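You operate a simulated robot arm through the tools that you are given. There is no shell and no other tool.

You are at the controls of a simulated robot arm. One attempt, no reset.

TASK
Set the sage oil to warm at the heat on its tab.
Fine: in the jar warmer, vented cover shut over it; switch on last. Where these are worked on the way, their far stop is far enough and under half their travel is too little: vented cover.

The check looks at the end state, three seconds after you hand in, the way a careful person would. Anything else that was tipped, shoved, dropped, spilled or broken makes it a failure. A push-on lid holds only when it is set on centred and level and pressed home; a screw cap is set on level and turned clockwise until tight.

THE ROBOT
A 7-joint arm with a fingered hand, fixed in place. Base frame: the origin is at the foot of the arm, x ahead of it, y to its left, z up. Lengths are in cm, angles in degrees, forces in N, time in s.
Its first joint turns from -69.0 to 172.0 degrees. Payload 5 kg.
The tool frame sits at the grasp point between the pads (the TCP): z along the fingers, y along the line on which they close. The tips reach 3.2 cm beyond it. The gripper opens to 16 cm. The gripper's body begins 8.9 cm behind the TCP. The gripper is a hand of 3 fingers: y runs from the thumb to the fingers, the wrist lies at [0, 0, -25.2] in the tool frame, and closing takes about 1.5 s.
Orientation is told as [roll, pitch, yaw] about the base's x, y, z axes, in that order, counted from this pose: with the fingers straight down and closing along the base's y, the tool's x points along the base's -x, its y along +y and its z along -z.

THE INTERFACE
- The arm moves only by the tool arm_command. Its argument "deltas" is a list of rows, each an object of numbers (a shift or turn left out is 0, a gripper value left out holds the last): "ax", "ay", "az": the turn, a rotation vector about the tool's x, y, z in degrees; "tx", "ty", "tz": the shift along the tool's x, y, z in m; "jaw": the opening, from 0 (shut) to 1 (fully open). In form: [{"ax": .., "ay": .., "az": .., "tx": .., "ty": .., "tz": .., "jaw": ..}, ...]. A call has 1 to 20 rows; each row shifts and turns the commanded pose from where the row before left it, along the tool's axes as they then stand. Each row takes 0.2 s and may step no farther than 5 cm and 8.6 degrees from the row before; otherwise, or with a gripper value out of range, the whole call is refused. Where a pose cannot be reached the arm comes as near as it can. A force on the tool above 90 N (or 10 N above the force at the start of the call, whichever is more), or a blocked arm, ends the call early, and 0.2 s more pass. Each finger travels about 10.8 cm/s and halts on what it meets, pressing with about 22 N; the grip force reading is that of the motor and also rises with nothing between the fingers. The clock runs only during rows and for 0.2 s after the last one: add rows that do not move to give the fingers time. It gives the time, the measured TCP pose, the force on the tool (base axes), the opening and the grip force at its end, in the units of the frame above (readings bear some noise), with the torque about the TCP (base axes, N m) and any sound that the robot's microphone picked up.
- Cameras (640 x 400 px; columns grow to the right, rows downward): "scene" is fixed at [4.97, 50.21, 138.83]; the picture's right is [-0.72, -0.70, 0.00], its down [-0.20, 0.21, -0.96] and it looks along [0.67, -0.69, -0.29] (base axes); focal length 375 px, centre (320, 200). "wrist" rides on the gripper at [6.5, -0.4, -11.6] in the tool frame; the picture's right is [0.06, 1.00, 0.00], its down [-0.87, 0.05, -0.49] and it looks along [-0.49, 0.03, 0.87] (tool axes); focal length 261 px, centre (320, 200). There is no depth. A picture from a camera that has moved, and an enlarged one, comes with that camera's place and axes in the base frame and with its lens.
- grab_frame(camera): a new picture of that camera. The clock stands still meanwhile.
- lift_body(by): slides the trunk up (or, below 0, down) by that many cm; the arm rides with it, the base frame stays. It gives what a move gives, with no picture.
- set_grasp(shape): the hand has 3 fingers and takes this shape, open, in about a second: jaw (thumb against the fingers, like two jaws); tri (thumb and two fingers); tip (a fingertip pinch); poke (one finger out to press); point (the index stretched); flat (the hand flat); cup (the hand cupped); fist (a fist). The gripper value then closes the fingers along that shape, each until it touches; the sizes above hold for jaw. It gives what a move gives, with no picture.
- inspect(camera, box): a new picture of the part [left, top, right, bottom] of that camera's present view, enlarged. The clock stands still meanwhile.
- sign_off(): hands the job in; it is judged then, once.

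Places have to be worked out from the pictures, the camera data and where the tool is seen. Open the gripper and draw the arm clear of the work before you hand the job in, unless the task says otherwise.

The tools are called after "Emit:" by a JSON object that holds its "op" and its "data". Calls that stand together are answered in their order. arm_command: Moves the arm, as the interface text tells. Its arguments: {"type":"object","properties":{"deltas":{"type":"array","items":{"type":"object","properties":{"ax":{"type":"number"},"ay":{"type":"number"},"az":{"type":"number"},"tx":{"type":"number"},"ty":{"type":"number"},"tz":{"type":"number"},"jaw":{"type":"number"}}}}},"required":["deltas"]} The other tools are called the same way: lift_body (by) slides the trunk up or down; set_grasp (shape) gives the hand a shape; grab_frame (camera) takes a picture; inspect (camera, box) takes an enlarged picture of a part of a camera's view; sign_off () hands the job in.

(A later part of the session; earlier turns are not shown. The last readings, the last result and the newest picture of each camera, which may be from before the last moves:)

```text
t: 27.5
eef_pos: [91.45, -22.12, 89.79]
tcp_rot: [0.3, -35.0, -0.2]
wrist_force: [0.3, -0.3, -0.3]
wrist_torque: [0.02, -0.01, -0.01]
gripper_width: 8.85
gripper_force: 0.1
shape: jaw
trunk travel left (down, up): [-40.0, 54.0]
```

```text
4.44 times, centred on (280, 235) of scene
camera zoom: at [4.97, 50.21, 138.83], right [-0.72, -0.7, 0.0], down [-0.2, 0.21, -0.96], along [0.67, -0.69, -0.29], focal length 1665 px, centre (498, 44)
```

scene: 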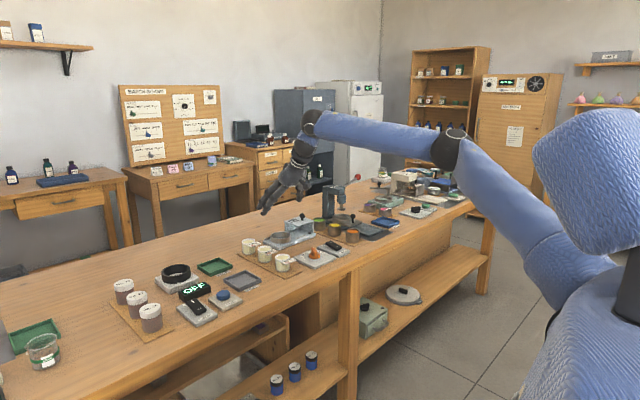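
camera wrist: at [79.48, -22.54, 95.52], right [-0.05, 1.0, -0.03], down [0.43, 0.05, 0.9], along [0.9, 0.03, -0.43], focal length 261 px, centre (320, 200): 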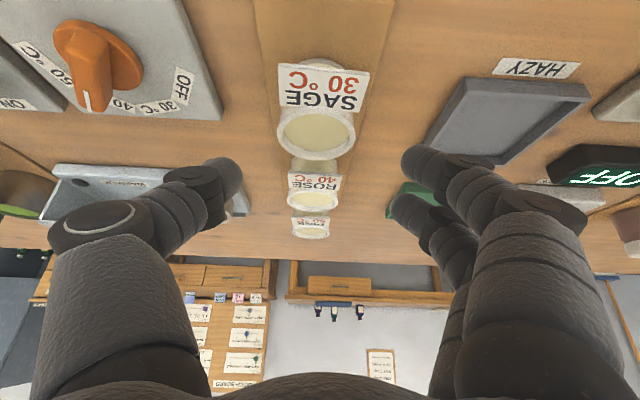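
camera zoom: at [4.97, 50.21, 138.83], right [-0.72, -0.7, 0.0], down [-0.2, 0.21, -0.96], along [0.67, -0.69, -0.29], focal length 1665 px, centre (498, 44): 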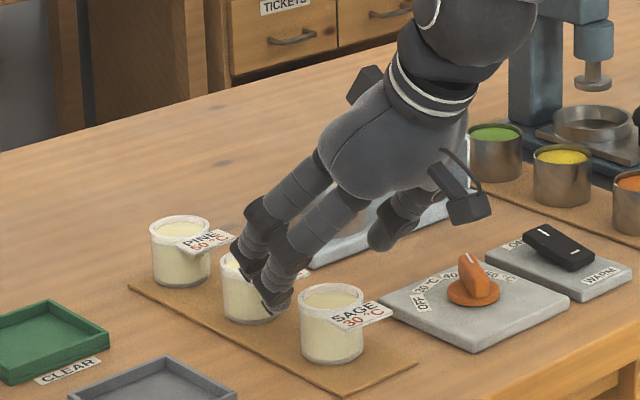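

The jar remains centred, with rim centre ≈(92.45,-22.45). I'll shift slightly and descend the remaining 3.9 cm so that the tips sit about 2 cm above the jar's bottom.

Emit:
{"op": "arm_command", "data": {"deltas": [{"tx": 0.0091, "tz": 0.0095, "ty": -0.003}, {"tx": 0.00746, "tz": 0.01065}, {"tx": 0.00746, "tz": 0.01065}, {}]}}

Emit:
{"op": "grab_frame", "data": {"camera": "wrist"}}

Emit:
{"op": "inspect", "data": {"camera": "scene", "box": [240, 210, 320, 280]}}

```text
t: 28.5
eef_pos: [91.21, -22.27, 85.84]
tcp_rot: [0.4, -35.0, -0.2]
wrist_force: [0.2, 0.5, 0.1]
wrist_torque: [0.04, 0.0, 0.01]
gripper_width: 8.85
gripper_force: 0.1
shape: jaw
trunk travel left (down, up): [-40.0, 54.0]
```

```text
taken
camera wrist: at [79.21, -22.73, 91.61], right [-0.05, 1.0, -0.03], down [0.43, 0.05, 0.9], along [0.9, 0.03, -0.43], focal length 261 px, centre (320, 200)
```

wrist: 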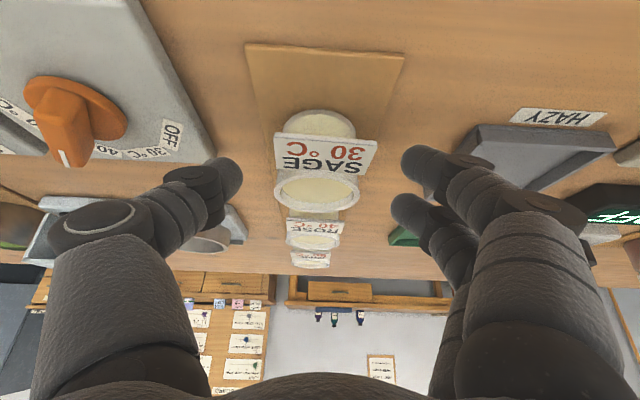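

```text
5.71 times, centred on (280, 245) of scene
camera zoom: at [4.97, 50.21, 138.83], right [-0.72, -0.7, 0.0], down [-0.2, 0.21, -0.96], along [0.67, -0.69, -0.29], focal length 2141 px, centre (549, -57)
```

zoom: 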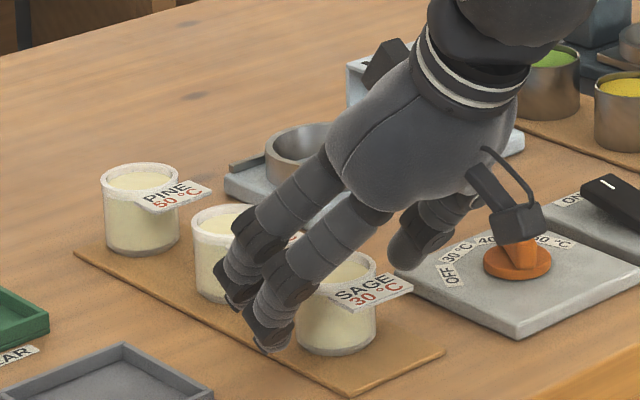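

The fingertips sit about 0.8 cm too far in x (far finger near x≈96) and slightly low. I'll shift back 0.8 cm, up 0.4 cm, and then close on the jar.

Emit:
{"op": "arm_command", "data": {"deltas": [{"tx": 0.0043, "tz": -0.0079, "ty": -0.002}, {}, {"jaw": 0.4}, {"jaw": 0.33}, {"jaw": 0.2}, {}, {}, {}, {}]}}

Emit:
{"op": "grab_frame", "data": {"camera": "wrist"}}

Emit:
{"op": "inspect", "data": {"camera": "scene", "box": [240, 210, 320, 280]}}

```text
t: 30.5
eef_pos: [90.41, -22.57, 86.2]
tcp_rot: [0.4, -35.0, -0.2]
wrist_force: [0.3, -0.2, 1.0]
wrist_torque: [-0.01, -0.11, 0.02]
gripper_width: 3.41
gripper_force: 22.6
shape: jaw
trunk travel left (down, up): [-40.0, 54.0]
```

```text
taken
camera wrist: at [78.45, -22.96, 92.0], right [-0.05, 1.0, -0.03], down [0.43, 0.05, 0.9], along [0.9, 0.03, -0.43], focal length 261 px, centre (320, 200)
```

wrist: 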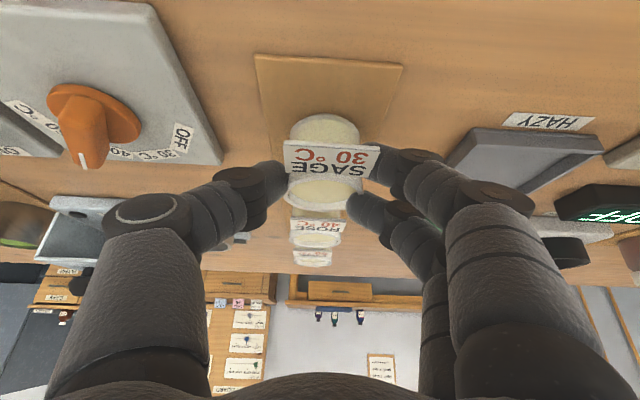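

```text
5.71 times, centred on (280, 245) of scene
camera zoom: at [4.97, 50.21, 138.83], right [-0.72, -0.7, 0.0], down [-0.2, 0.21, -0.96], along [0.67, -0.69, -0.29], focal length 2141 px, centre (549, -57)
```

zoom: 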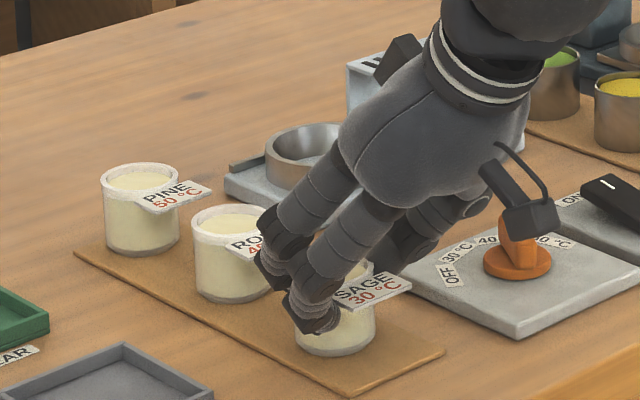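

Emit:
{"op": "inspect", "data": {"camera": "wrist", "box": [230, 100, 450, 250]}}

Emit:
{"op": "inspect", "data": {"camera": "scene", "box": [265, 235, 305, 275]}}

```text
2.67 times, centred on (340, 175) of wrist
camera zoom: at [78.45, -22.96, 92.0], right [-0.05, 1.0, -0.03], down [0.43, 0.05, 0.9], along [0.9, 0.03, -0.43], focal length 695 px, centre (267, 267)
```

zoom: 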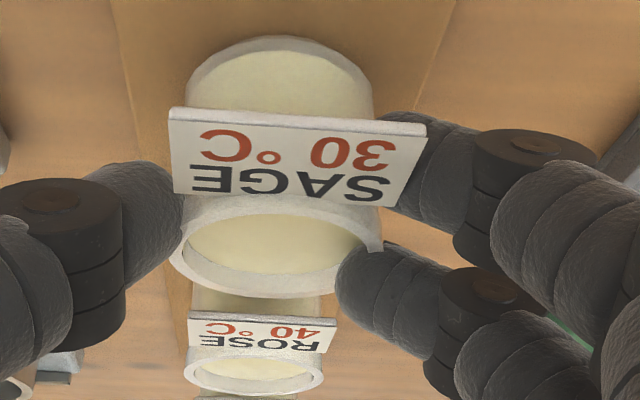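

```text
10.00 times, centred on (285, 255) of scene
camera zoom: at [4.97, 50.21, 138.83], right [-0.72, -0.7, 0.0], down [-0.2, 0.21, -0.96], along [0.67, -0.69, -0.29], focal length 3747 px, centre (670, -350)
```

zoom: 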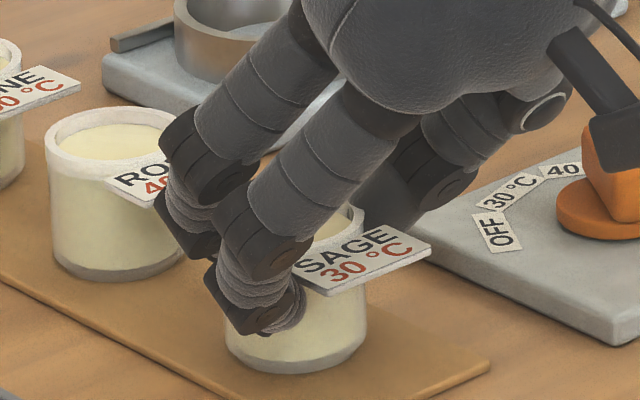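

The grip is at 22.6 N with the thumb on one side and both fingers on the other, and the jar hasn't shifted. I'll lift gently 1.5 cm and check that it comes up level.

Emit:
{"op": "arm_command", "data": {"deltas": [{"tx": -0.0029, "tz": -0.0041}, {"tx": -0.0029, "tz": -0.0041}, {"tx": -0.0029, "tz": -0.0041}, {}]}}

Emit:
{"op": "inspect", "data": {"camera": "scene", "box": [255, 225, 315, 275]}}

Emit:
{"op": "inspect", "data": {"camera": "wrist", "box": [230, 100, 450, 250]}}

```text
t: 31.5
eef_pos: [90.39, -22.69, 87.67]
tcp_rot: [0.3, -35.0, -0.2]
wrist_force: [0.7, 0.6, -0.2]
wrist_torque: [0.0, 0.03, 0.0]
gripper_width: 3.36
gripper_force: 22.0
shape: jaw
trunk travel left (down, up): [-40.0, 54.0]
```

```text
8.00 times, centred on (285, 250) of scene
camera zoom: at [4.97, 50.21, 138.83], right [-0.72, -0.7, 0.0], down [-0.2, 0.21, -0.96], along [0.67, -0.69, -0.29], focal length 2998 px, centre (600, -200)
```

zoom: 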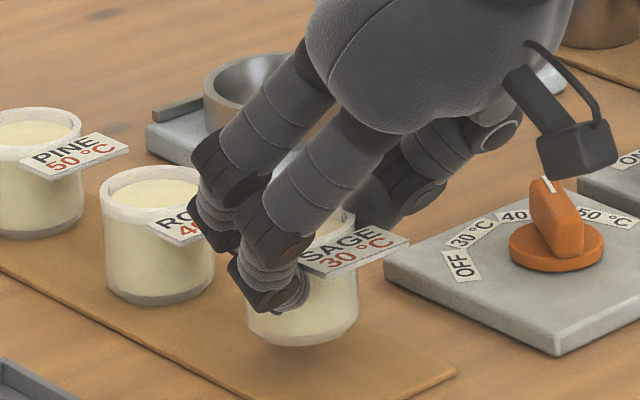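

```text
2.67 times, centred on (340, 175) of wrist
camera zoom: at [78.47, -23.04, 93.48], right [-0.05, 1.0, -0.03], down [0.43, 0.05, 0.9], along [0.9, 0.03, -0.43], focal length 695 px, centre (267, 267)
```

zoom: 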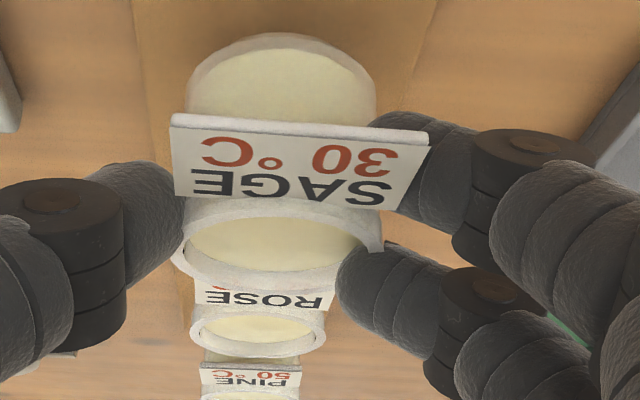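

The jar is lifted and level. I'll raise it well clear, then carry it over the well.

Emit:
{"op": "arm_command", "data": {"deltas": [{"tx": -0.0115, "tz": -0.0164}, {"tx": -0.0115, "tz": -0.0164}, {"tx": -0.0115, "tz": -0.0164}, {"tx": -0.0131, "tz": -0.0188}, {}, {"tx": -0.018, "tz": 0.01262, "ty": -0.01757}, {"tx": -0.018, "tz": 0.01262, "ty": -0.01757}, {"tx": -0.018, "tz": 0.01262, "ty": -0.01757}, {"tx": -0.018, "tz": 0.01262, "ty": -0.01757}, {"tx": -0.018, "tz": 0.01262, "ty": -0.01757}, {"tx": -0.018, "tz": 0.01262, "ty": -0.01757}, {"tx": -0.018, "tz": 0.01262, "ty": -0.01757}, {"tx": -0.018, "tz": 0.01262, "ty": -0.01757}, {}, {}]}}

Emit:
{"op": "grab_frame", "data": {"camera": "wrist"}}

Emit:
{"op": "inspect", "data": {"camera": "scene", "box": [240, 180, 340, 270]}}

```text
t: 34.7
eef_pos: [107.97, -36.82, 95.96]
tcp_rot: [0.4, -35.0, -0.2]
wrist_force: [-0.9, -0.1, -1.1]
wrist_torque: [-0.03, 0.0, 0.02]
gripper_width: 3.32
gripper_force: 22.2
shape: jaw
trunk travel left (down, up): [-40.0, 54.0]
```

```text
taken
camera wrist: at [95.94, -37.14, 101.71], right [-0.05, 1.0, -0.03], down [0.43, 0.05, 0.9], along [0.9, 0.03, -0.43], focal length 261 px, centre (320, 200)
```

wrist: 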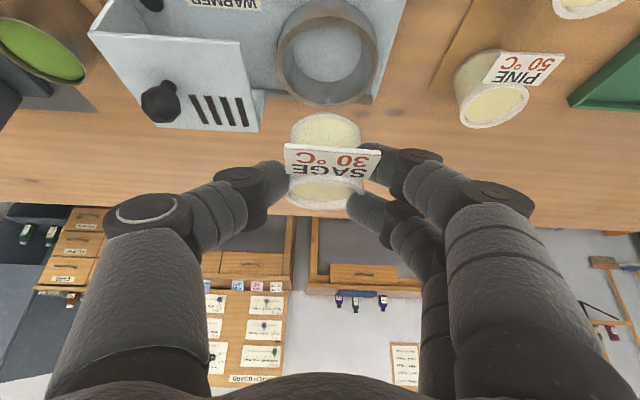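

```text
4.44 times, centred on (290, 225) of scene
camera zoom: at [4.97, 50.21, 138.83], right [-0.72, -0.7, 0.0], down [-0.2, 0.21, -0.96], along [0.67, -0.69, -0.29], focal length 1665 px, centre (453, 89)
```

zoom: 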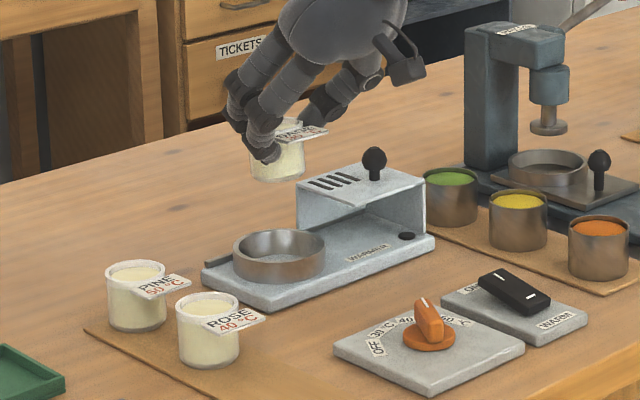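

The cup centre (≈110.1,-36.5) lines up with the jar's expected centre (≈110.2,-36.6). I'll lower 5.8 cm so that the jar's bottom is just above the cup rim, and then verify in both views.

Emit:
{"op": "arm_command", "data": {"deltas": [{"tx": 0.0083, "tz": 0.01188}, {"tx": 0.0083, "tz": 0.01188}, {"tx": 0.0083, "tz": 0.01188}, {"tx": 0.0083, "tz": 0.01188}, {}]}}

Emit:
{"op": "inspect", "data": {"camera": "scene", "box": [250, 205, 330, 265]}}

Emit:
{"op": "grab_frame", "data": {"camera": "wrist"}}

```text
t: 35.9
eef_pos: [107.92, -36.87, 90.2]
tcp_rot: [0.4, -35.0, -0.2]
wrist_force: [0.7, 0.0, -0.3]
wrist_torque: [0.0, 0.02, 0.02]
gripper_width: 3.36
gripper_force: 22.2
shape: jaw
trunk travel left (down, up): [-40.0, 54.0]
```

```text
6.67 times, centred on (290, 235) of scene
camera zoom: at [4.97, 50.21, 138.83], right [-0.72, -0.7, 0.0], down [-0.2, 0.21, -0.96], along [0.67, -0.69, -0.29], focal length 2498 px, centre (520, -33)
```

zoom: 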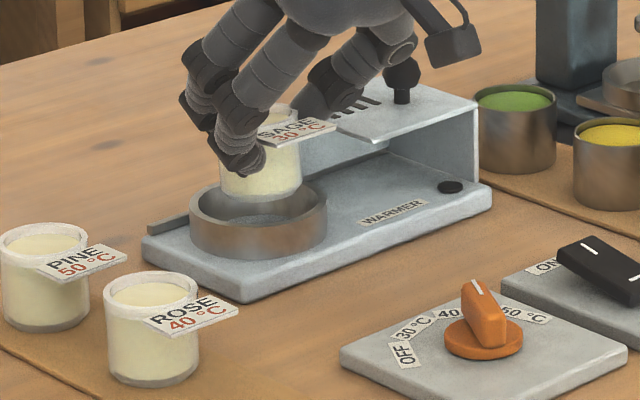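

```text
taken
camera wrist: at [95.98, -37.25, 95.88], right [-0.05, 1.0, -0.03], down [0.43, 0.05, 0.9], along [0.9, 0.03, -0.43], focal length 261 px, centre (320, 200)
```

wrist: 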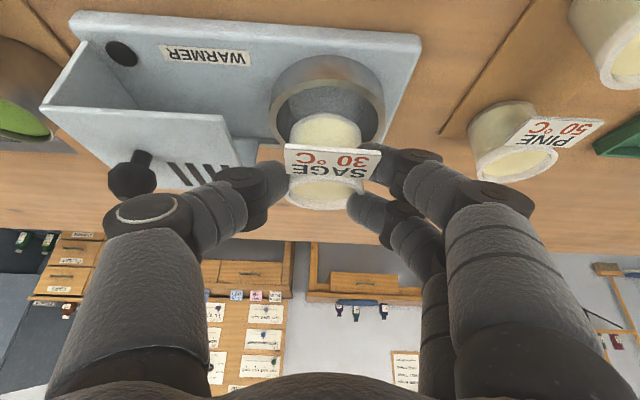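

The jar is over the cup. However, the thumb's joint would come within millimetres of the open hood's edge (y≈-41.8) on the way down. I'll raise 2 cm and yaw the hand and jar by -30° about the vertical, so that the thumb swings toward me and away from the hood.

Emit:
{"op": "arm_command", "data": {"deltas": [{"tx": -0.0115, "tz": -0.0164}, {"ax": 4.3, "az": 6.14, "ty": 0.0035}, {"ax": 4.3, "az": 6.14, "ty": 0.0035}, {"ax": 4.3, "az": 6.14, "ty": 0.0035}, {"ax": 4.3, "az": 6.14, "ty": 0.0035}, {}, {}]}}

Emit:
{"op": "inspect", "data": {"camera": "scene", "box": [250, 195, 330, 265]}}

Emit:
{"op": "grab_frame", "data": {"camera": "wrist"}}

```text
t: 37.5
eef_pos: [105.14, -37.49, 92.0]
tcp_rot: [0.5, -34.9, -30.2]
wrist_force: [-0.1, -0.3, -1.6]
wrist_torque: [0.02, 0.04, 0.01]
gripper_width: 3.35
gripper_force: 21.8
shape: jaw
out of reach, approached as far as the arm can: row 4, 5
trunk travel left (down, up): [-40.0, 54.0]
```

```text
5.71 times, centred on (290, 230) of scene
camera zoom: at [4.97, 50.21, 138.83], right [-0.72, -0.7, 0.0], down [-0.2, 0.21, -0.96], along [0.67, -0.69, -0.29], focal length 2141 px, centre (491, 29)
```

zoom: 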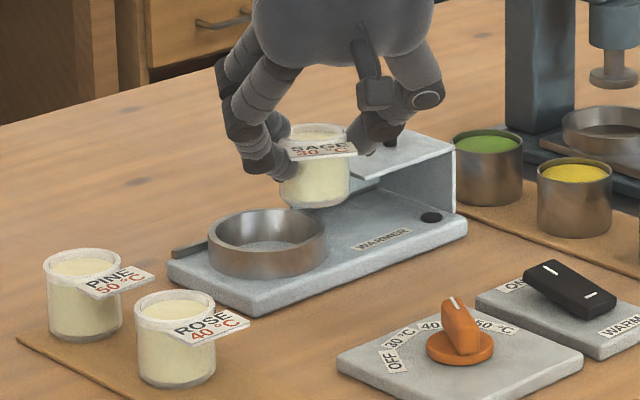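

```text
taken
camera wrist: at [94.55, -31.88, 97.83], right [0.45, 0.89, -0.03], down [0.4, -0.17, 0.9], along [0.8, -0.42, -0.43], focal length 261 px, centre (320, 200)
```

wrist: 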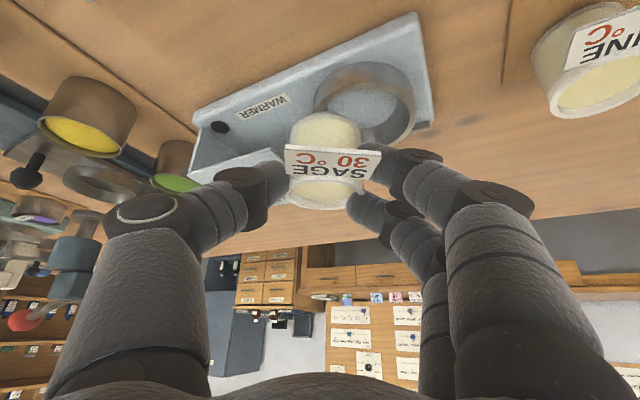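

The yaw was reached, but the arm fell short in position (jar now around (107.2,-38.5)). I'll first rise 3 cm straight up for safety, then try to slide +y and forward to the target from this configuration.

Emit:
{"op": "arm_command", "data": {"deltas": [{"tx": -0.0086, "tz": -0.0123}, {"tx": -0.0086, "tz": -0.0123}, {"ty": 0.016}, {"ty": 0.016}, {}]}}

Emit:
{"op": "arm_command", "data": {"deltas": [{"tx": -0.0062, "tz": 0.0044}, {"tx": -0.0062, "tz": 0.0043}, {}]}}

```text
t: 38.7
eef_pos: [104.13, -36.35, 94.69]
tcp_rot: [0.7, -34.9, -30.2]
wrist_force: [-0.2, -0.4, -1.0]
wrist_torque: [-0.01, 0.03, -0.01]
gripper_width: 3.34
gripper_force: 22.3
shape: jaw
out of reach, approached as far as the arm can: row 3, 4
trunk travel left (down, up): [-40.0, 54.0]
```

```text
t: 39.5
eef_pos: [105.09, -37.67, 94.72]
tcp_rot: [0.4, -35.0, -30.1]
wrist_force: [-0.2, 0.4, -1.1]
wrist_torque: [0.03, 0.01, 0.01]
gripper_width: 3.32
gripper_force: 22.1
shape: jaw
out of reach, approached as far as the arm can: row 1, 2
trunk travel left (down, up): [-40.0, 54.0]
```

The limit at yaw -30° looks like a wrist side-bend limit. I'll reduce the yaw to -20° and try to reach the target TCP (≈107.9,-35.6) at this safe height.

Emit:
{"op": "arm_command", "data": {"deltas": [{"ax": -2.87, "az": -4.1}, {"ax": -2.87, "az": -4.1}, {"ty": 0.0147}, {"ty": 0.0147}, {"tx": -0.0078, "tz": 0.0055}, {"tx": -0.0078, "tz": 0.0055}, {}]}}

```text
t: 41.1
eef_pos: [107.45, -35.68, 94.8]
tcp_rot: [0.5, -35.0, -20.2]
wrist_force: [-0.6, 0.7, -1.0]
wrist_torque: [0.0, 0.04, -0.03]
gripper_width: 3.32
gripper_force: 21.8
shape: jaw
out of reach, approached as far as the arm can: row 6
trunk travel left (down, up): [-40.0, 54.0]
```

At yaw -20° I'm within 0.5 cm of the target. I'll check the geometry of the thumb, hood and cup from both cameras.

Emit:
{"op": "grab_frame", "data": {"camera": "wrist"}}

Emit:
{"op": "inspect", "data": {"camera": "scene", "box": [260, 185, 330, 255]}}

Emit:
{"op": "inspect", "data": {"camera": "wrist", "box": [170, 50, 430, 230]}}

```text
taken
camera wrist: at [95.93, -32.1, 100.46], right [0.29, 0.96, -0.03], down [0.42, -0.1, 0.9], along [0.86, -0.27, -0.43], focal length 261 px, centre (320, 200)
```

wrist: 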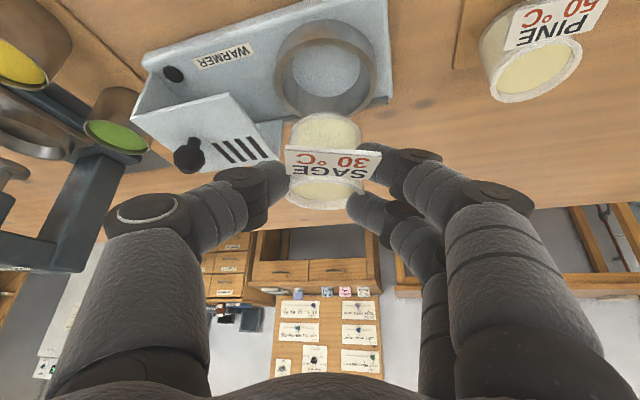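

```text
5.71 times, centred on (295, 220) of scene
camera zoom: at [4.97, 50.21, 138.83], right [-0.72, -0.7, 0.0], down [-0.2, 0.21, -0.96], along [0.67, -0.69, -0.29], focal length 2141 px, centre (463, 86)
```

zoom: 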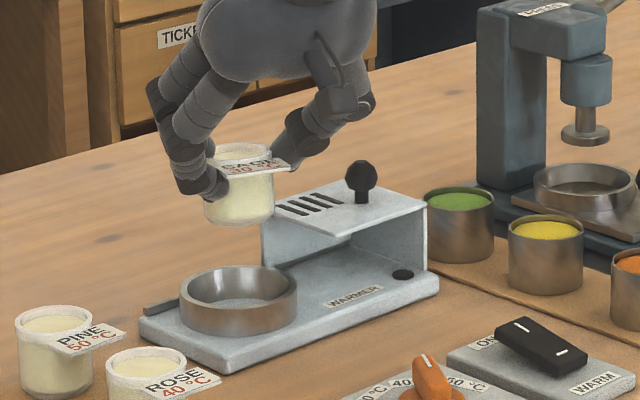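

```text
2.22 times, centred on (300, 140) of wrist
camera zoom: at [95.93, -32.1, 100.46], right [0.29, 0.96, -0.03], down [0.42, -0.1, 0.9], along [0.86, -0.27, -0.43], focal length 579 px, centre (364, 333)
```

zoom: 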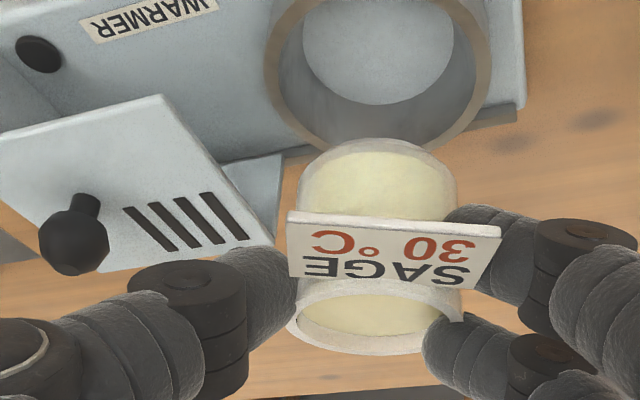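

With yaw -20° and the jar set about 0.4 cm to +y of centre, the thumb should clear the hood edge by about 0.6 cm. I'll lower to just above the cup rim and nudge toward the target.

Emit:
{"op": "arm_command", "data": {"deltas": [{"tx": 0.0066, "tz": 0.0094}, {"tx": 0.0066, "tz": 0.0094}, {"tx": 0.0066, "tz": 0.0094}, {"tx": 0.0063, "tz": 0.009}, {"ty": 0.0034, "tx": -0.002, "tz": 0.0014}, {}]}}

Emit:
{"op": "grab_frame", "data": {"camera": "wrist"}}

Emit:
{"op": "inspect", "data": {"camera": "scene", "box": [260, 200, 320, 250]}}

```text
t: 42.5
eef_pos: [107.54, -35.72, 90.23]
tcp_rot: [0.6, -35.0, -20.2]
wrist_force: [0.7, 0.2, -1.4]
wrist_torque: [-0.03, -0.02, 0.07]
gripper_width: 3.29
gripper_force: 21.8
shape: jaw
trunk travel left (down, up): [-40.0, 54.0]
```

```text
taken
camera wrist: at [96.04, -31.92, 95.97], right [0.29, 0.96, -0.03], down [0.42, -0.1, 0.9], along [0.86, -0.27, -0.43], focal length 261 px, centre (320, 200)
```

wrist: 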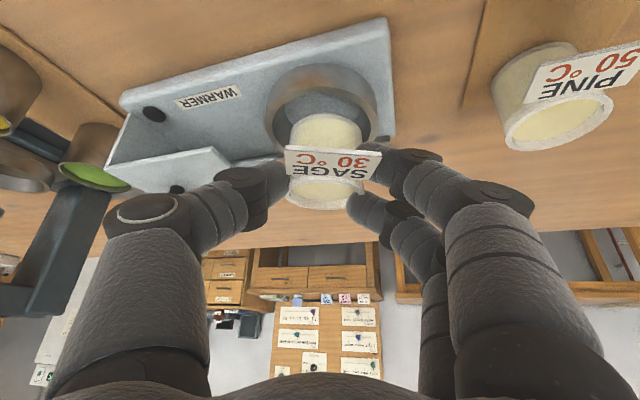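

```text
8.00 times, centred on (290, 225) of scene
camera zoom: at [4.97, 50.21, 138.83], right [-0.72, -0.7, 0.0], down [-0.2, 0.21, -0.96], along [0.67, -0.69, -0.29], focal length 2998 px, centre (560, 0)
```

zoom: 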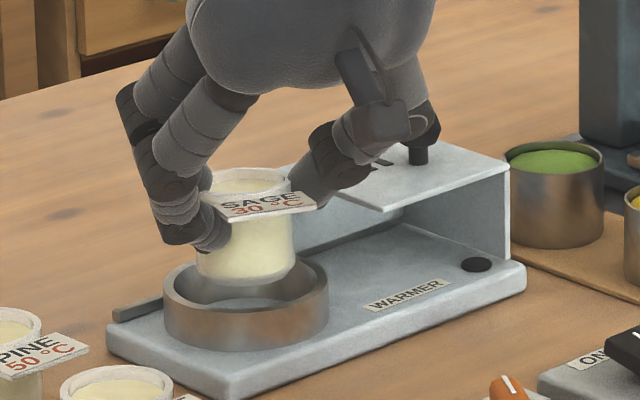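

The jar is centred over the cup in the scene view, and the thumb's outer joint is just off the hood's near corner. I'll nudge 0.3 cm to +y and lower 1.3 cm into the cup's mouth.

Emit:
{"op": "arm_command", "data": {"deltas": [{"ty": 0.0035}, {"tx": 0.0037, "tz": 0.0053}, {"tx": 0.0037, "tz": 0.0053}, {}]}}

Emit:
{"op": "inspect", "data": {"camera": "scene", "box": [260, 200, 320, 250]}}

Emit:
{"op": "inspect", "data": {"camera": "wrist", "box": [170, 50, 430, 230]}}

```text
t: 43.5
eef_pos: [107.26, -35.34, 88.88]
tcp_rot: [0.5, -35.0, -20.2]
wrist_force: [0.1, 0.1, -0.7]
wrist_torque: [-0.02, 0.0, -0.02]
gripper_width: 3.31
gripper_force: 22.2
shape: jaw
out of reach, approached as far as the arm can: row 1
trunk travel left (down, up): [-40.0, 54.0]
```

```text
8.00 times, centred on (290, 225) of scene
camera zoom: at [4.97, 50.21, 138.83], right [-0.72, -0.7, 0.0], down [-0.2, 0.21, -0.96], along [0.67, -0.69, -0.29], focal length 2998 px, centre (560, 0)
```

zoom: 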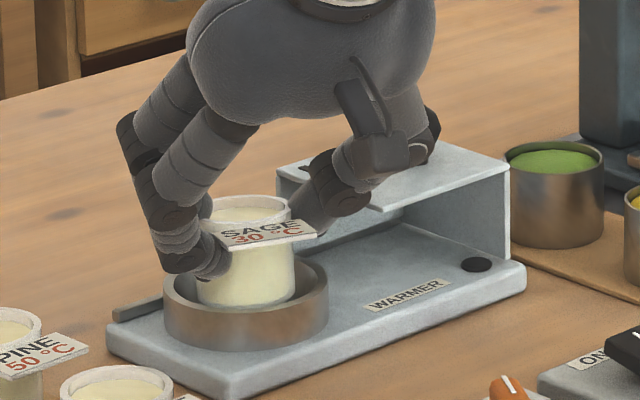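

```text
2.22 times, centred on (300, 140) of wrist
camera zoom: at [95.84, -31.71, 94.67], right [0.29, 0.96, -0.03], down [0.42, -0.1, 0.9], along [0.86, -0.27, -0.43], focal length 579 px, centre (364, 333)
```

zoom: 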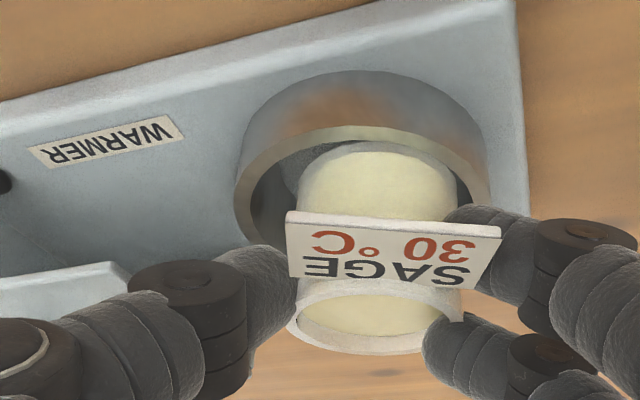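

The jar bottom is just inside the cup mouth but sits near the near/+y wall. I'll shift it slightly back toward centre and continue lowering in small steps, watching the force.

Emit:
{"op": "arm_command", "data": {"deltas": [{"tx": -0.0021, "tz": 0.0015, "ty": -0.0012}, {"tx": 0.0023, "tz": 0.0033}, {"tx": 0.0017, "tz": 0.0025}, {}]}}

Emit:
{"op": "inspect", "data": {"camera": "scene", "box": [260, 200, 320, 250]}}

Emit:
{"op": "inspect", "data": {"camera": "wrist", "box": [170, 50, 430, 230]}}

```text
t: 44.5
eef_pos: [107.37, -35.72, 88.24]
tcp_rot: [0.6, -35.1, -20.2]
wrist_force: [0.9, 0.3, -0.3]
wrist_torque: [-0.01, -0.04, 0.04]
gripper_width: 3.34
gripper_force: 21.9
shape: jaw
trunk travel left (down, up): [-40.0, 54.0]
```

```text
8.00 times, centred on (290, 225) of scene
camera zoom: at [4.97, 50.21, 138.83], right [-0.72, -0.7, 0.0], down [-0.2, 0.21, -0.96], along [0.67, -0.69, -0.29], focal length 2998 px, centre (560, 0)
```

zoom: 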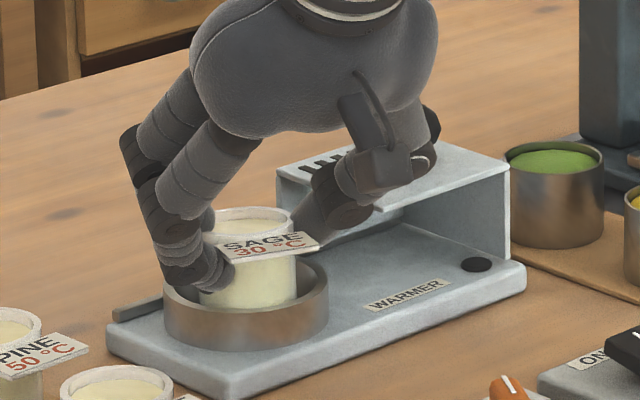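

```text
2.22 times, centred on (300, 140) of wrist
camera zoom: at [95.98, -31.96, 93.92], right [0.29, 0.96, -0.03], down [0.42, -0.1, 0.9], along [0.86, -0.27, -0.43], focal length 579 px, centre (364, 333)
```

zoom: 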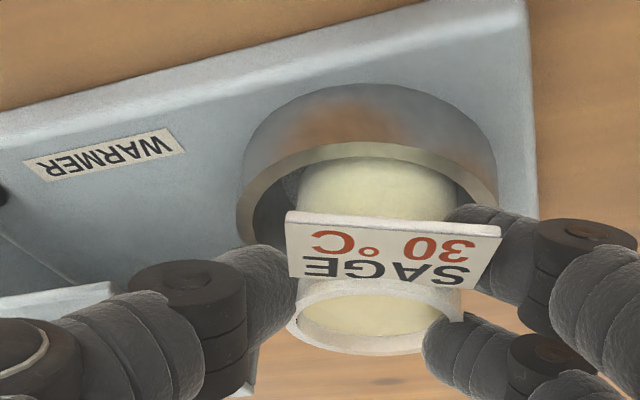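

Force is still about zero with the jar bottom near z≈82.2. I'll continue down in 0.25 cm steps.

Emit:
{"op": "arm_command", "data": {"deltas": [{"tx": 0.0014, "tz": 0.002}, {}]}}

Emit:
{"op": "arm_command", "data": {"deltas": [{"tx": 0.0014, "tz": 0.002}, {}]}}

Emit:
{"op": "inspect", "data": {"camera": "scene", "box": [260, 200, 320, 250]}}

```text
t: 45.1
eef_pos: [107.55, -35.76, 88.06]
tcp_rot: [0.6, -35.0, -20.2]
wrist_force: [5.0, -0.9, 3.8]
wrist_torque: [-0.03, -0.27, -0.02]
gripper_width: 3.36
gripper_force: 22.2
shape: jaw
trunk travel left (down, up): [-40.0, 54.0]
```

```text
t: 45.7
eef_pos: [107.28, -35.71, 87.79]
tcp_rot: [0.5, -35.0, -20.1]
wrist_force: [12.2, -2.8, 5.6]
wrist_torque: [-0.1, -0.6, -0.05]
gripper_width: 3.3
gripper_force: 21.8
shape: jaw
trunk travel left (down, up): [-40.0, 54.0]
```

```text
8.00 times, centred on (290, 225) of scene
camera zoom: at [4.97, 50.21, 138.83], right [-0.72, -0.7, 0.0], down [-0.2, 0.21, -0.96], along [0.67, -0.69, -0.29], focal length 2998 px, centre (560, 0)
```

zoom: 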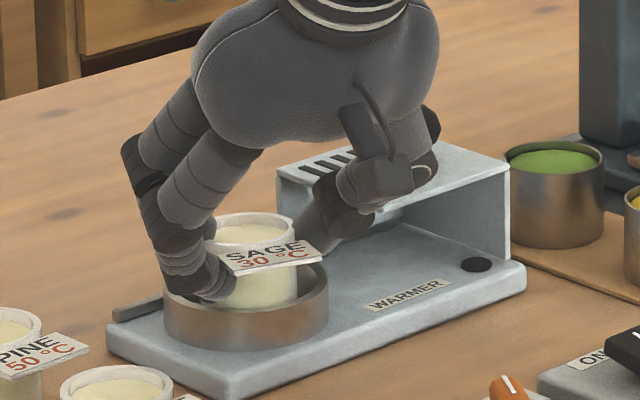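

Contact: about 12 N toward +x and 6 N up. I'll look at the close view before going further.

Emit:
{"op": "inspect", "data": {"camera": "wrist", "box": [210, 90, 430, 240]}}

Emit:
{"op": "inspect", "data": {"camera": "scene", "box": [270, 220, 310, 250]}}

```text
2.67 times, centred on (320, 165) of wrist
camera zoom: at [95.95, -31.99, 93.48], right [0.29, 0.96, -0.03], down [0.42, -0.1, 0.9], along [0.86, -0.28, -0.43], focal length 695 px, centre (320, 293)
```

zoom: 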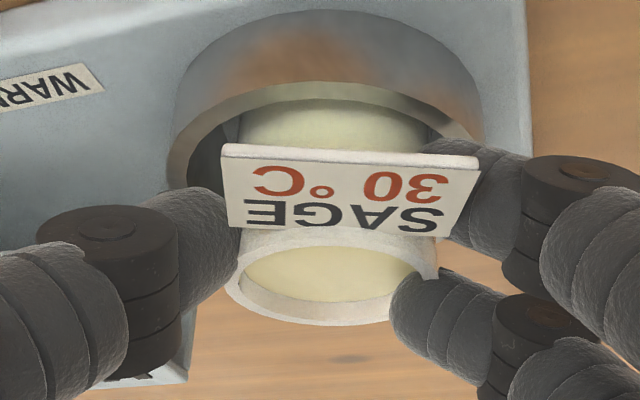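

```text
13.33 times, centred on (290, 235) of scene
camera zoom: at [4.97, 50.21, 138.83], right [-0.72, -0.7, 0.0], down [-0.2, 0.21, -0.96], along [0.67, -0.69, -0.29], focal length 4996 px, centre (720, -267)
```

zoom: 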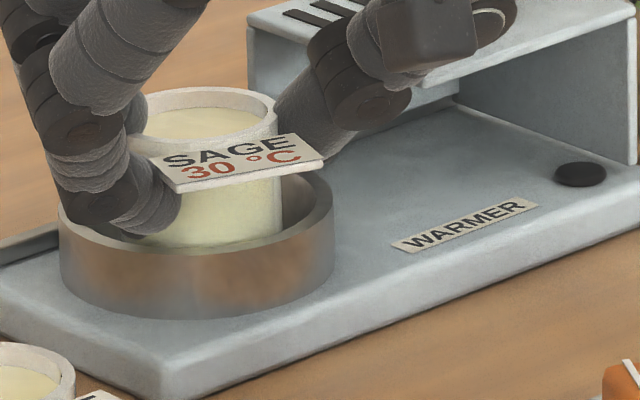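

The lower fingertip has just met the cup's near/+y inner rim, and the jar's bottom is only a few millimetres above the well floor. I'll back up about 0.3 cm to unload the finger, then open slightly so the jar settles.

Emit:
{"op": "arm_command", "data": {"deltas": [{"tx": -0.0017, "tz": -0.0025}, {}]}}

Emit:
{"op": "arm_command", "data": {"deltas": [{"jaw": 0.24}, {}, {"jaw": 0.27}, {}, {}]}}

Emit:
{"op": "inspect", "data": {"camera": "scene", "box": [270, 220, 310, 250]}}

Emit:
{"op": "inspect", "data": {"camera": "wrist", "box": [210, 90, 430, 240]}}

```text
t: 46.3
eef_pos: [107.27, -35.75, 87.76]
tcp_rot: [0.4, -34.9, -20.1]
wrist_force: [7.9, -1.8, -1.3]
wrist_torque: [-0.14, -0.35, -0.04]
gripper_width: 3.3
gripper_force: 21.8
shape: jaw
trunk travel left (down, up): [-40.0, 54.0]
```

```text
t: 47.5
eef_pos: [107.27, -35.68, 88.05]
tcp_rot: [0.5, -35.0, -20.2]
wrist_force: [0.6, -0.6, -0.3]
wrist_torque: [-0.01, -0.03, -0.03]
gripper_width: 4.31
gripper_force: 0.0
shape: jaw
trunk travel left (down, up): [-40.0, 54.0]
```

```text
13.33 times, centred on (290, 235) of scene
camera zoom: at [4.97, 50.21, 138.83], right [-0.72, -0.7, 0.0], down [-0.2, 0.21, -0.96], along [0.67, -0.69, -0.29], focal length 4996 px, centre (720, -267)
```

zoom: 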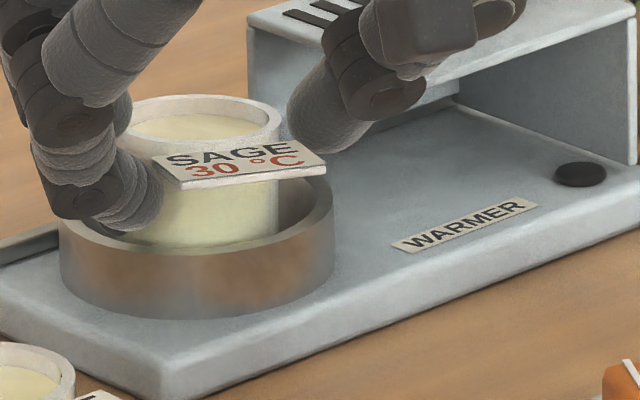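

```text
2.67 times, centred on (320, 165) of wrist
camera zoom: at [95.92, -31.97, 93.72], right [0.29, 0.96, -0.03], down [0.42, -0.1, 0.9], along [0.86, -0.28, -0.43], focal length 695 px, centre (320, 293)
```

zoom: 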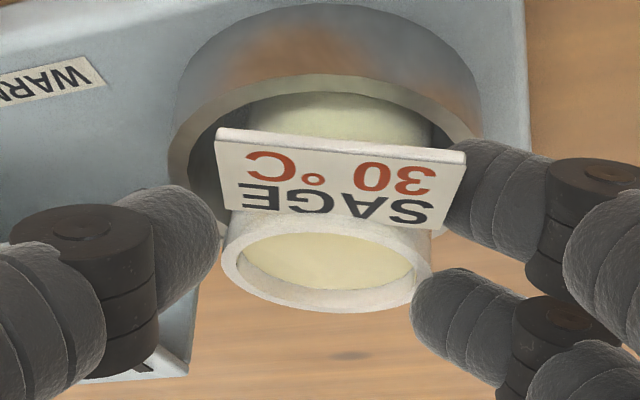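

The jar has settled upright in the well and the grip is free. The lower finger is right beside the tab's edge, so I'll open a little more while shifting 0.4 cm to +y. That gives it clearance without the thumb touching the hood.

Emit:
{"op": "arm_command", "data": {"deltas": [{"ty": 0.003, "tx": -0.001, "tz": -0.0015}, {"jaw": 0.31}, {}, {}]}}

Emit:
{"op": "inspect", "data": {"camera": "scene", "box": [270, 215, 310, 245]}}

Emit:
{"op": "inspect", "data": {"camera": "wrist", "box": [210, 90, 430, 240]}}

```text
t: 48.5
eef_pos: [107.34, -35.47, 88.17]
tcp_rot: [0.5, -35.1, -20.1]
wrist_force: [-0.3, 0.3, -1.2]
wrist_torque: [-0.01, 0.02, 0.02]
gripper_width: 4.93
gripper_force: 0.0
shape: jaw
out of reach, approached as far as the arm can: row 1
trunk travel left (down, up): [-40.0, 54.0]
```

```text
13.33 times, centred on (290, 230) of scene
camera zoom: at [4.97, 50.21, 138.83], right [-0.72, -0.7, 0.0], down [-0.2, 0.21, -0.96], along [0.67, -0.69, -0.29], focal length 4996 px, centre (720, -200)
```

zoom: 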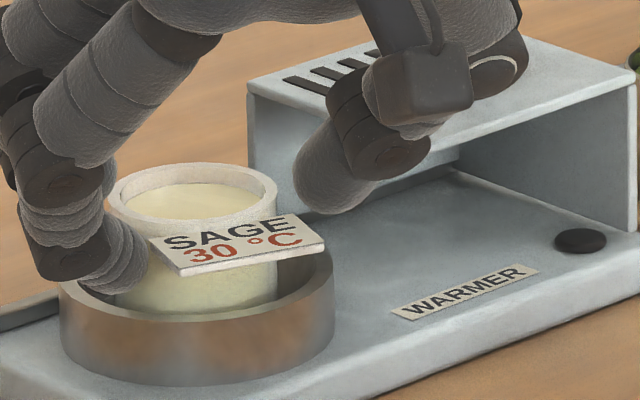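

```text
2.67 times, centred on (320, 165) of wrist
camera zoom: at [95.89, -31.81, 93.92], right [0.29, 0.96, -0.03], down [0.42, -0.1, 0.9], along [0.86, -0.27, -0.43], focal length 695 px, centre (320, 293)
```

zoom: 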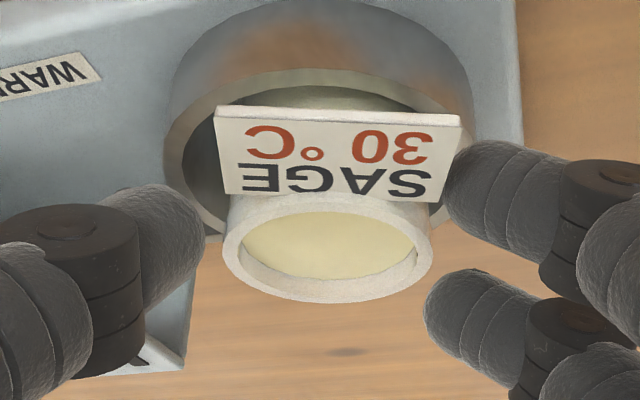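

All fingers are clear of the jar and tab. I'll rise straight up about 9 cm.

Emit:
{"op": "arm_command", "data": {"deltas": [{"tx": -0.0057, "tz": -0.0082}, {"tx": -0.0115, "tz": -0.0164}, {"tx": -0.0115, "tz": -0.0164}, {"tx": -0.0115, "tz": -0.0164}, {"tx": -0.0115, "tz": -0.0164}, {}]}}

Emit:
{"op": "grab_frame", "data": {"camera": "wrist"}}

Emit:
{"op": "inspect", "data": {"camera": "scene", "box": [250, 190, 330, 250]}}

```text
t: 49.9
eef_pos: [107.04, -35.93, 97.1]
tcp_rot: [0.6, -35.0, -20.1]
wrist_force: [-0.5, -0.1, 1.0]
wrist_torque: [-0.03, 0.0, 0.0]
gripper_width: 4.93
gripper_force: 0.0
shape: jaw
trunk travel left (down, up): [-40.0, 54.0]
```

```text
taken
camera wrist: at [95.58, -32.08, 102.84], right [0.29, 0.96, -0.03], down [0.42, -0.1, 0.9], along [0.86, -0.28, -0.43], focal length 261 px, centre (320, 200)
```

wrist: 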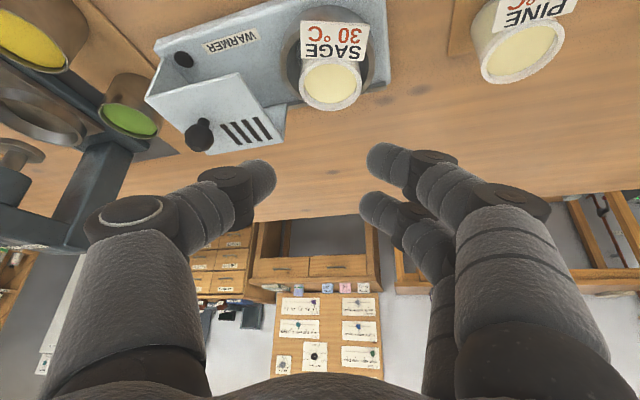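

```text
6.67 times, centred on (290, 220) of scene
camera zoom: at [4.97, 50.21, 138.83], right [-0.72, -0.7, 0.0], down [-0.2, 0.21, -0.96], along [0.67, -0.69, -0.29], focal length 2498 px, centre (520, 67)
```

zoom: 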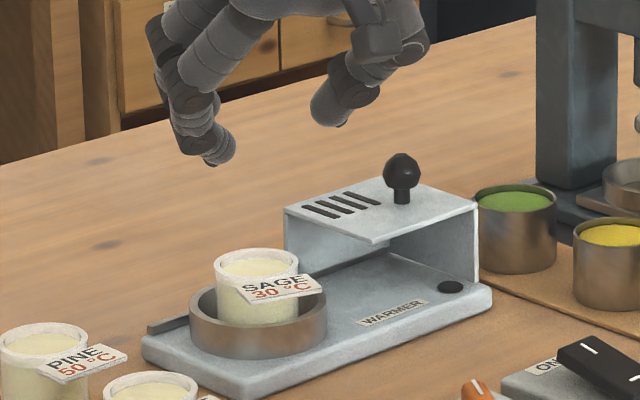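

The jar is upright in the well with its rim at z≈86.3, about 0.5 cm below the hood panel's underside. The knob is now near (109,-47.3,89). I'll turn the hand back to yaw 0 and tilt -40, and move above the knob.

Emit:
{"op": "arm_command", "data": {"deltas": [{"ax": -3.83, "az": -5.46}, {"ax": -3.83, "az": -5.46}, {"ax": -3.83, "az": -5.46}, {"ay": -5}, {"ty": -0.03}, {"ty": -0.03}, {"ty": -0.03}, {"ty": -0.0235, "jaw": 0.28}, {}]}}

Emit:
{"op": "grab_frame", "data": {"camera": "wrist"}}

Emit:
{"op": "grab_frame", "data": {"camera": "scene"}}

```text
t: 51.9
eef_pos: [107.32, -46.89, 97.17]
tcp_rot: [0.4, -40.0, -0.2]
wrist_force: [0.4, -0.8, 0.3]
wrist_torque: [-0.03, 0.01, 0.01]
gripper_width: 4.5
gripper_force: 0.0
shape: jaw
trunk travel left (down, up): [-40.0, 54.0]
```

```text
taken
camera wrist: at [94.96, -47.23, 101.87], right [-0.05, 1.0, -0.03], down [0.35, 0.05, 0.94], along [0.94, 0.03, -0.35], focal length 261 px, centre (320, 200)
```

wrist: 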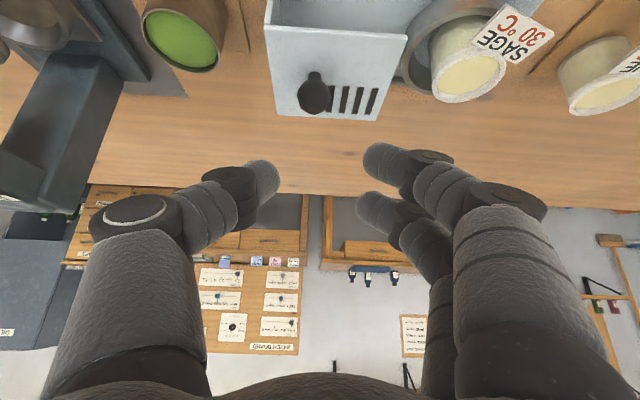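

```text
taken
```

scene: 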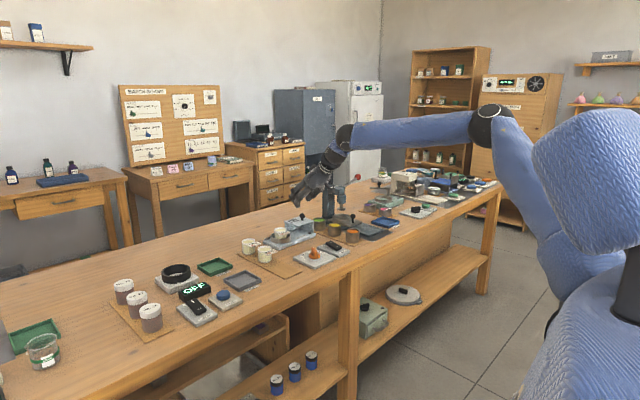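

The knob is at (108.9,-47.5). I'll shift slightly and descend so that thumb and fingers flank it as before (TCP z≈91.9).

Emit:
{"op": "arm_command", "data": {"deltas": [{"tx": 0.0114, "tz": 0.0134, "ty": -0.004}, {"tx": 0.0114, "tz": 0.0134}, {"tx": 0.0114, "tz": 0.0134}, {}]}}

Emit:
{"op": "grab_frame", "data": {"camera": "wrist"}}

Emit:
{"op": "inspect", "data": {"camera": "scene", "box": [260, 180, 340, 250]}}

```text
t: 52.9
eef_pos: [107.46, -47.16, 91.83]
tcp_rot: [0.4, -40.1, -0.2]
wrist_force: [0.1, -1.0, 0.5]
wrist_torque: [0.03, 0.0, -0.03]
gripper_width: 4.52
gripper_force: 0.1
shape: jaw
trunk travel left (down, up): [-40.0, 54.0]
```

```text
taken
camera wrist: at [95.02, -47.61, 96.5], right [-0.05, 1.0, -0.04], down [0.35, 0.05, 0.94], along [0.94, 0.03, -0.35], focal length 261 px, centre (320, 200)
```

wrist: 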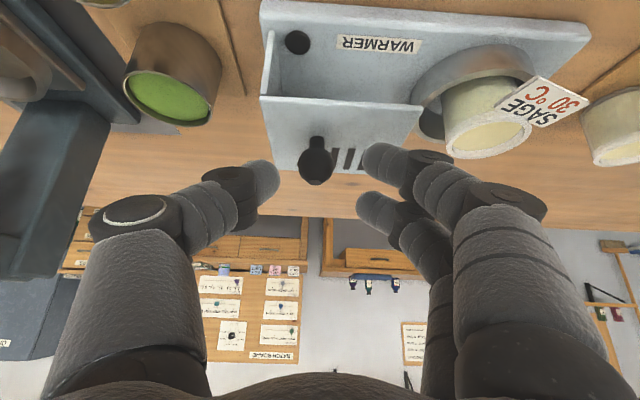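

```text
5.71 times, centred on (300, 215) of scene
camera zoom: at [4.97, 50.21, 138.83], right [-0.72, -0.7, 0.0], down [-0.2, 0.21, -0.96], along [0.67, -0.69, -0.29], focal length 2141 px, centre (434, 114)
```

zoom: 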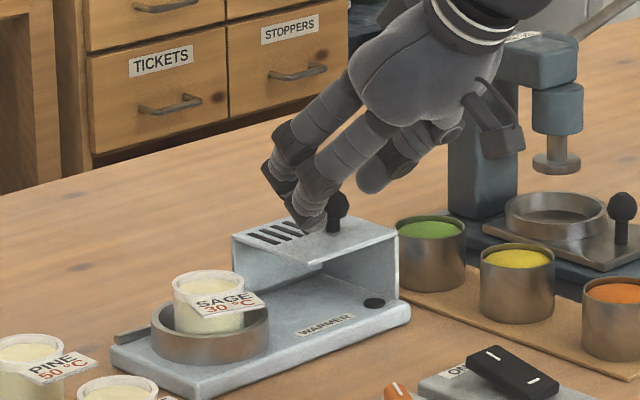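

The knob is between thumb and fingers and the jar is clear. I'll push +y in small steps, first 5 cm, and check that the panel passes over the jar.

Emit:
{"op": "arm_command", "data": {"deltas": [{"ty": 0.008}, {"ty": 0.008}, {"ty": 0.008}, {"ty": 0.008}, {"ty": 0.008}, {"ty": 0.008}, {}]}}

Emit:
{"op": "grab_frame", "data": {"camera": "wrist"}}

Emit:
{"op": "inspect", "data": {"camera": "scene", "box": [260, 190, 330, 250]}}

```text
t: 54.5
eef_pos: [107.26, -42.45, 91.87]
tcp_rot: [0.4, -39.9, -0.3]
wrist_force: [0.2, -1.0, 0.5]
wrist_torque: [0.01, -0.02, 0.01]
gripper_width: 4.55
gripper_force: 0.0
shape: jaw
trunk travel left (down, up): [-40.0, 54.0]
```

```text
taken
camera wrist: at [94.84, -42.87, 96.56], right [-0.05, 1.0, -0.03], down [0.35, 0.05, 0.94], along [0.94, 0.03, -0.35], focal length 261 px, centre (320, 200)
```

wrist: 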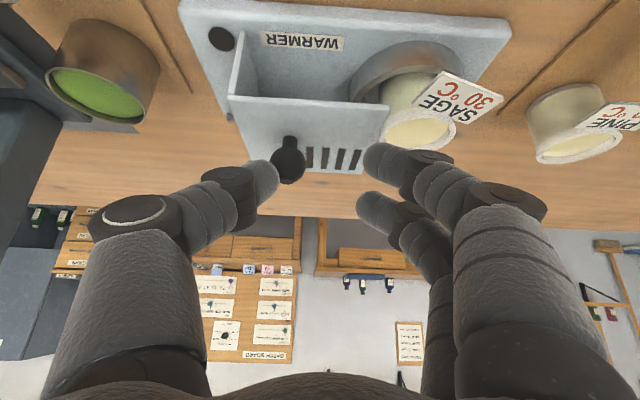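

```text
6.67 times, centred on (295, 220) of scene
camera zoom: at [4.97, 50.21, 138.83], right [-0.72, -0.7, 0.0], down [-0.2, 0.21, -0.96], along [0.67, -0.69, -0.29], focal length 2498 px, centre (487, 67)
```

zoom: 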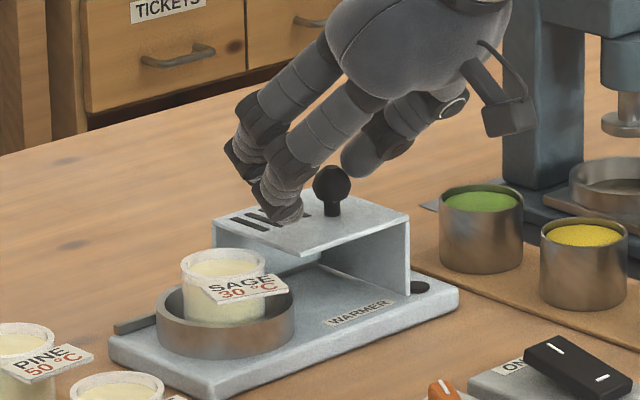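

The hood follows and its edge is about to pass over the jar's rim. I'll go on more slowly and watch the force.

Emit:
{"op": "arm_command", "data": {"deltas": [{"ty": 0.005}, {"ty": 0.005}, {"ty": 0.005}, {"ty": 0.005}, {}]}}

Emit:
{"op": "inspect", "data": {"camera": "wrist", "box": [180, 0, 540, 210]}}

Emit:
{"op": "inspect", "data": {"camera": "scene", "box": [265, 205, 315, 245]}}

```text
t: 55.7
eef_pos: [107.27, -40.52, 91.94]
tcp_rot: [0.4, -40.0, -0.3]
wrist_force: [-0.2, 0.1, 0.8]
wrist_torque: [-0.01, 0.03, 0.01]
gripper_width: 4.53
gripper_force: 0.0
shape: jaw
trunk travel left (down, up): [-40.0, 54.0]
```

```text
1.78 times, centred on (360, 105) of wrist
camera zoom: at [94.89, -40.88, 96.6], right [-0.05, 1.0, -0.03], down [0.35, 0.05, 0.94], along [0.94, 0.03, -0.35], focal length 463 px, centre (249, 369)
```

zoom: 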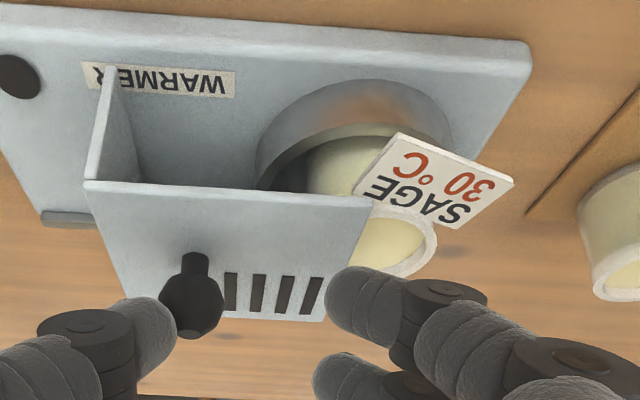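

```text
10.00 times, centred on (290, 225) of scene
camera zoom: at [4.97, 50.21, 138.83], right [-0.72, -0.7, 0.0], down [-0.2, 0.21, -0.96], along [0.67, -0.69, -0.29], focal length 3747 px, centre (620, -50)
```

zoom: 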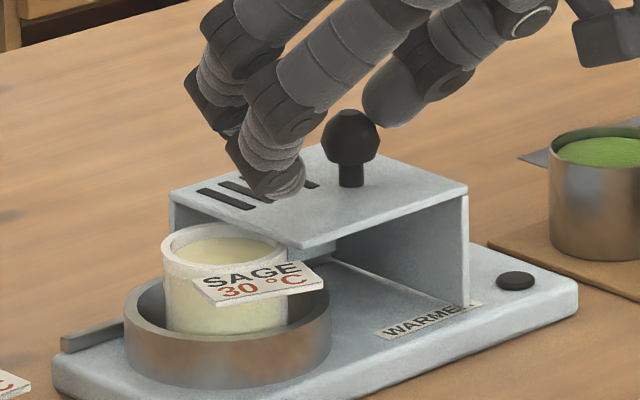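

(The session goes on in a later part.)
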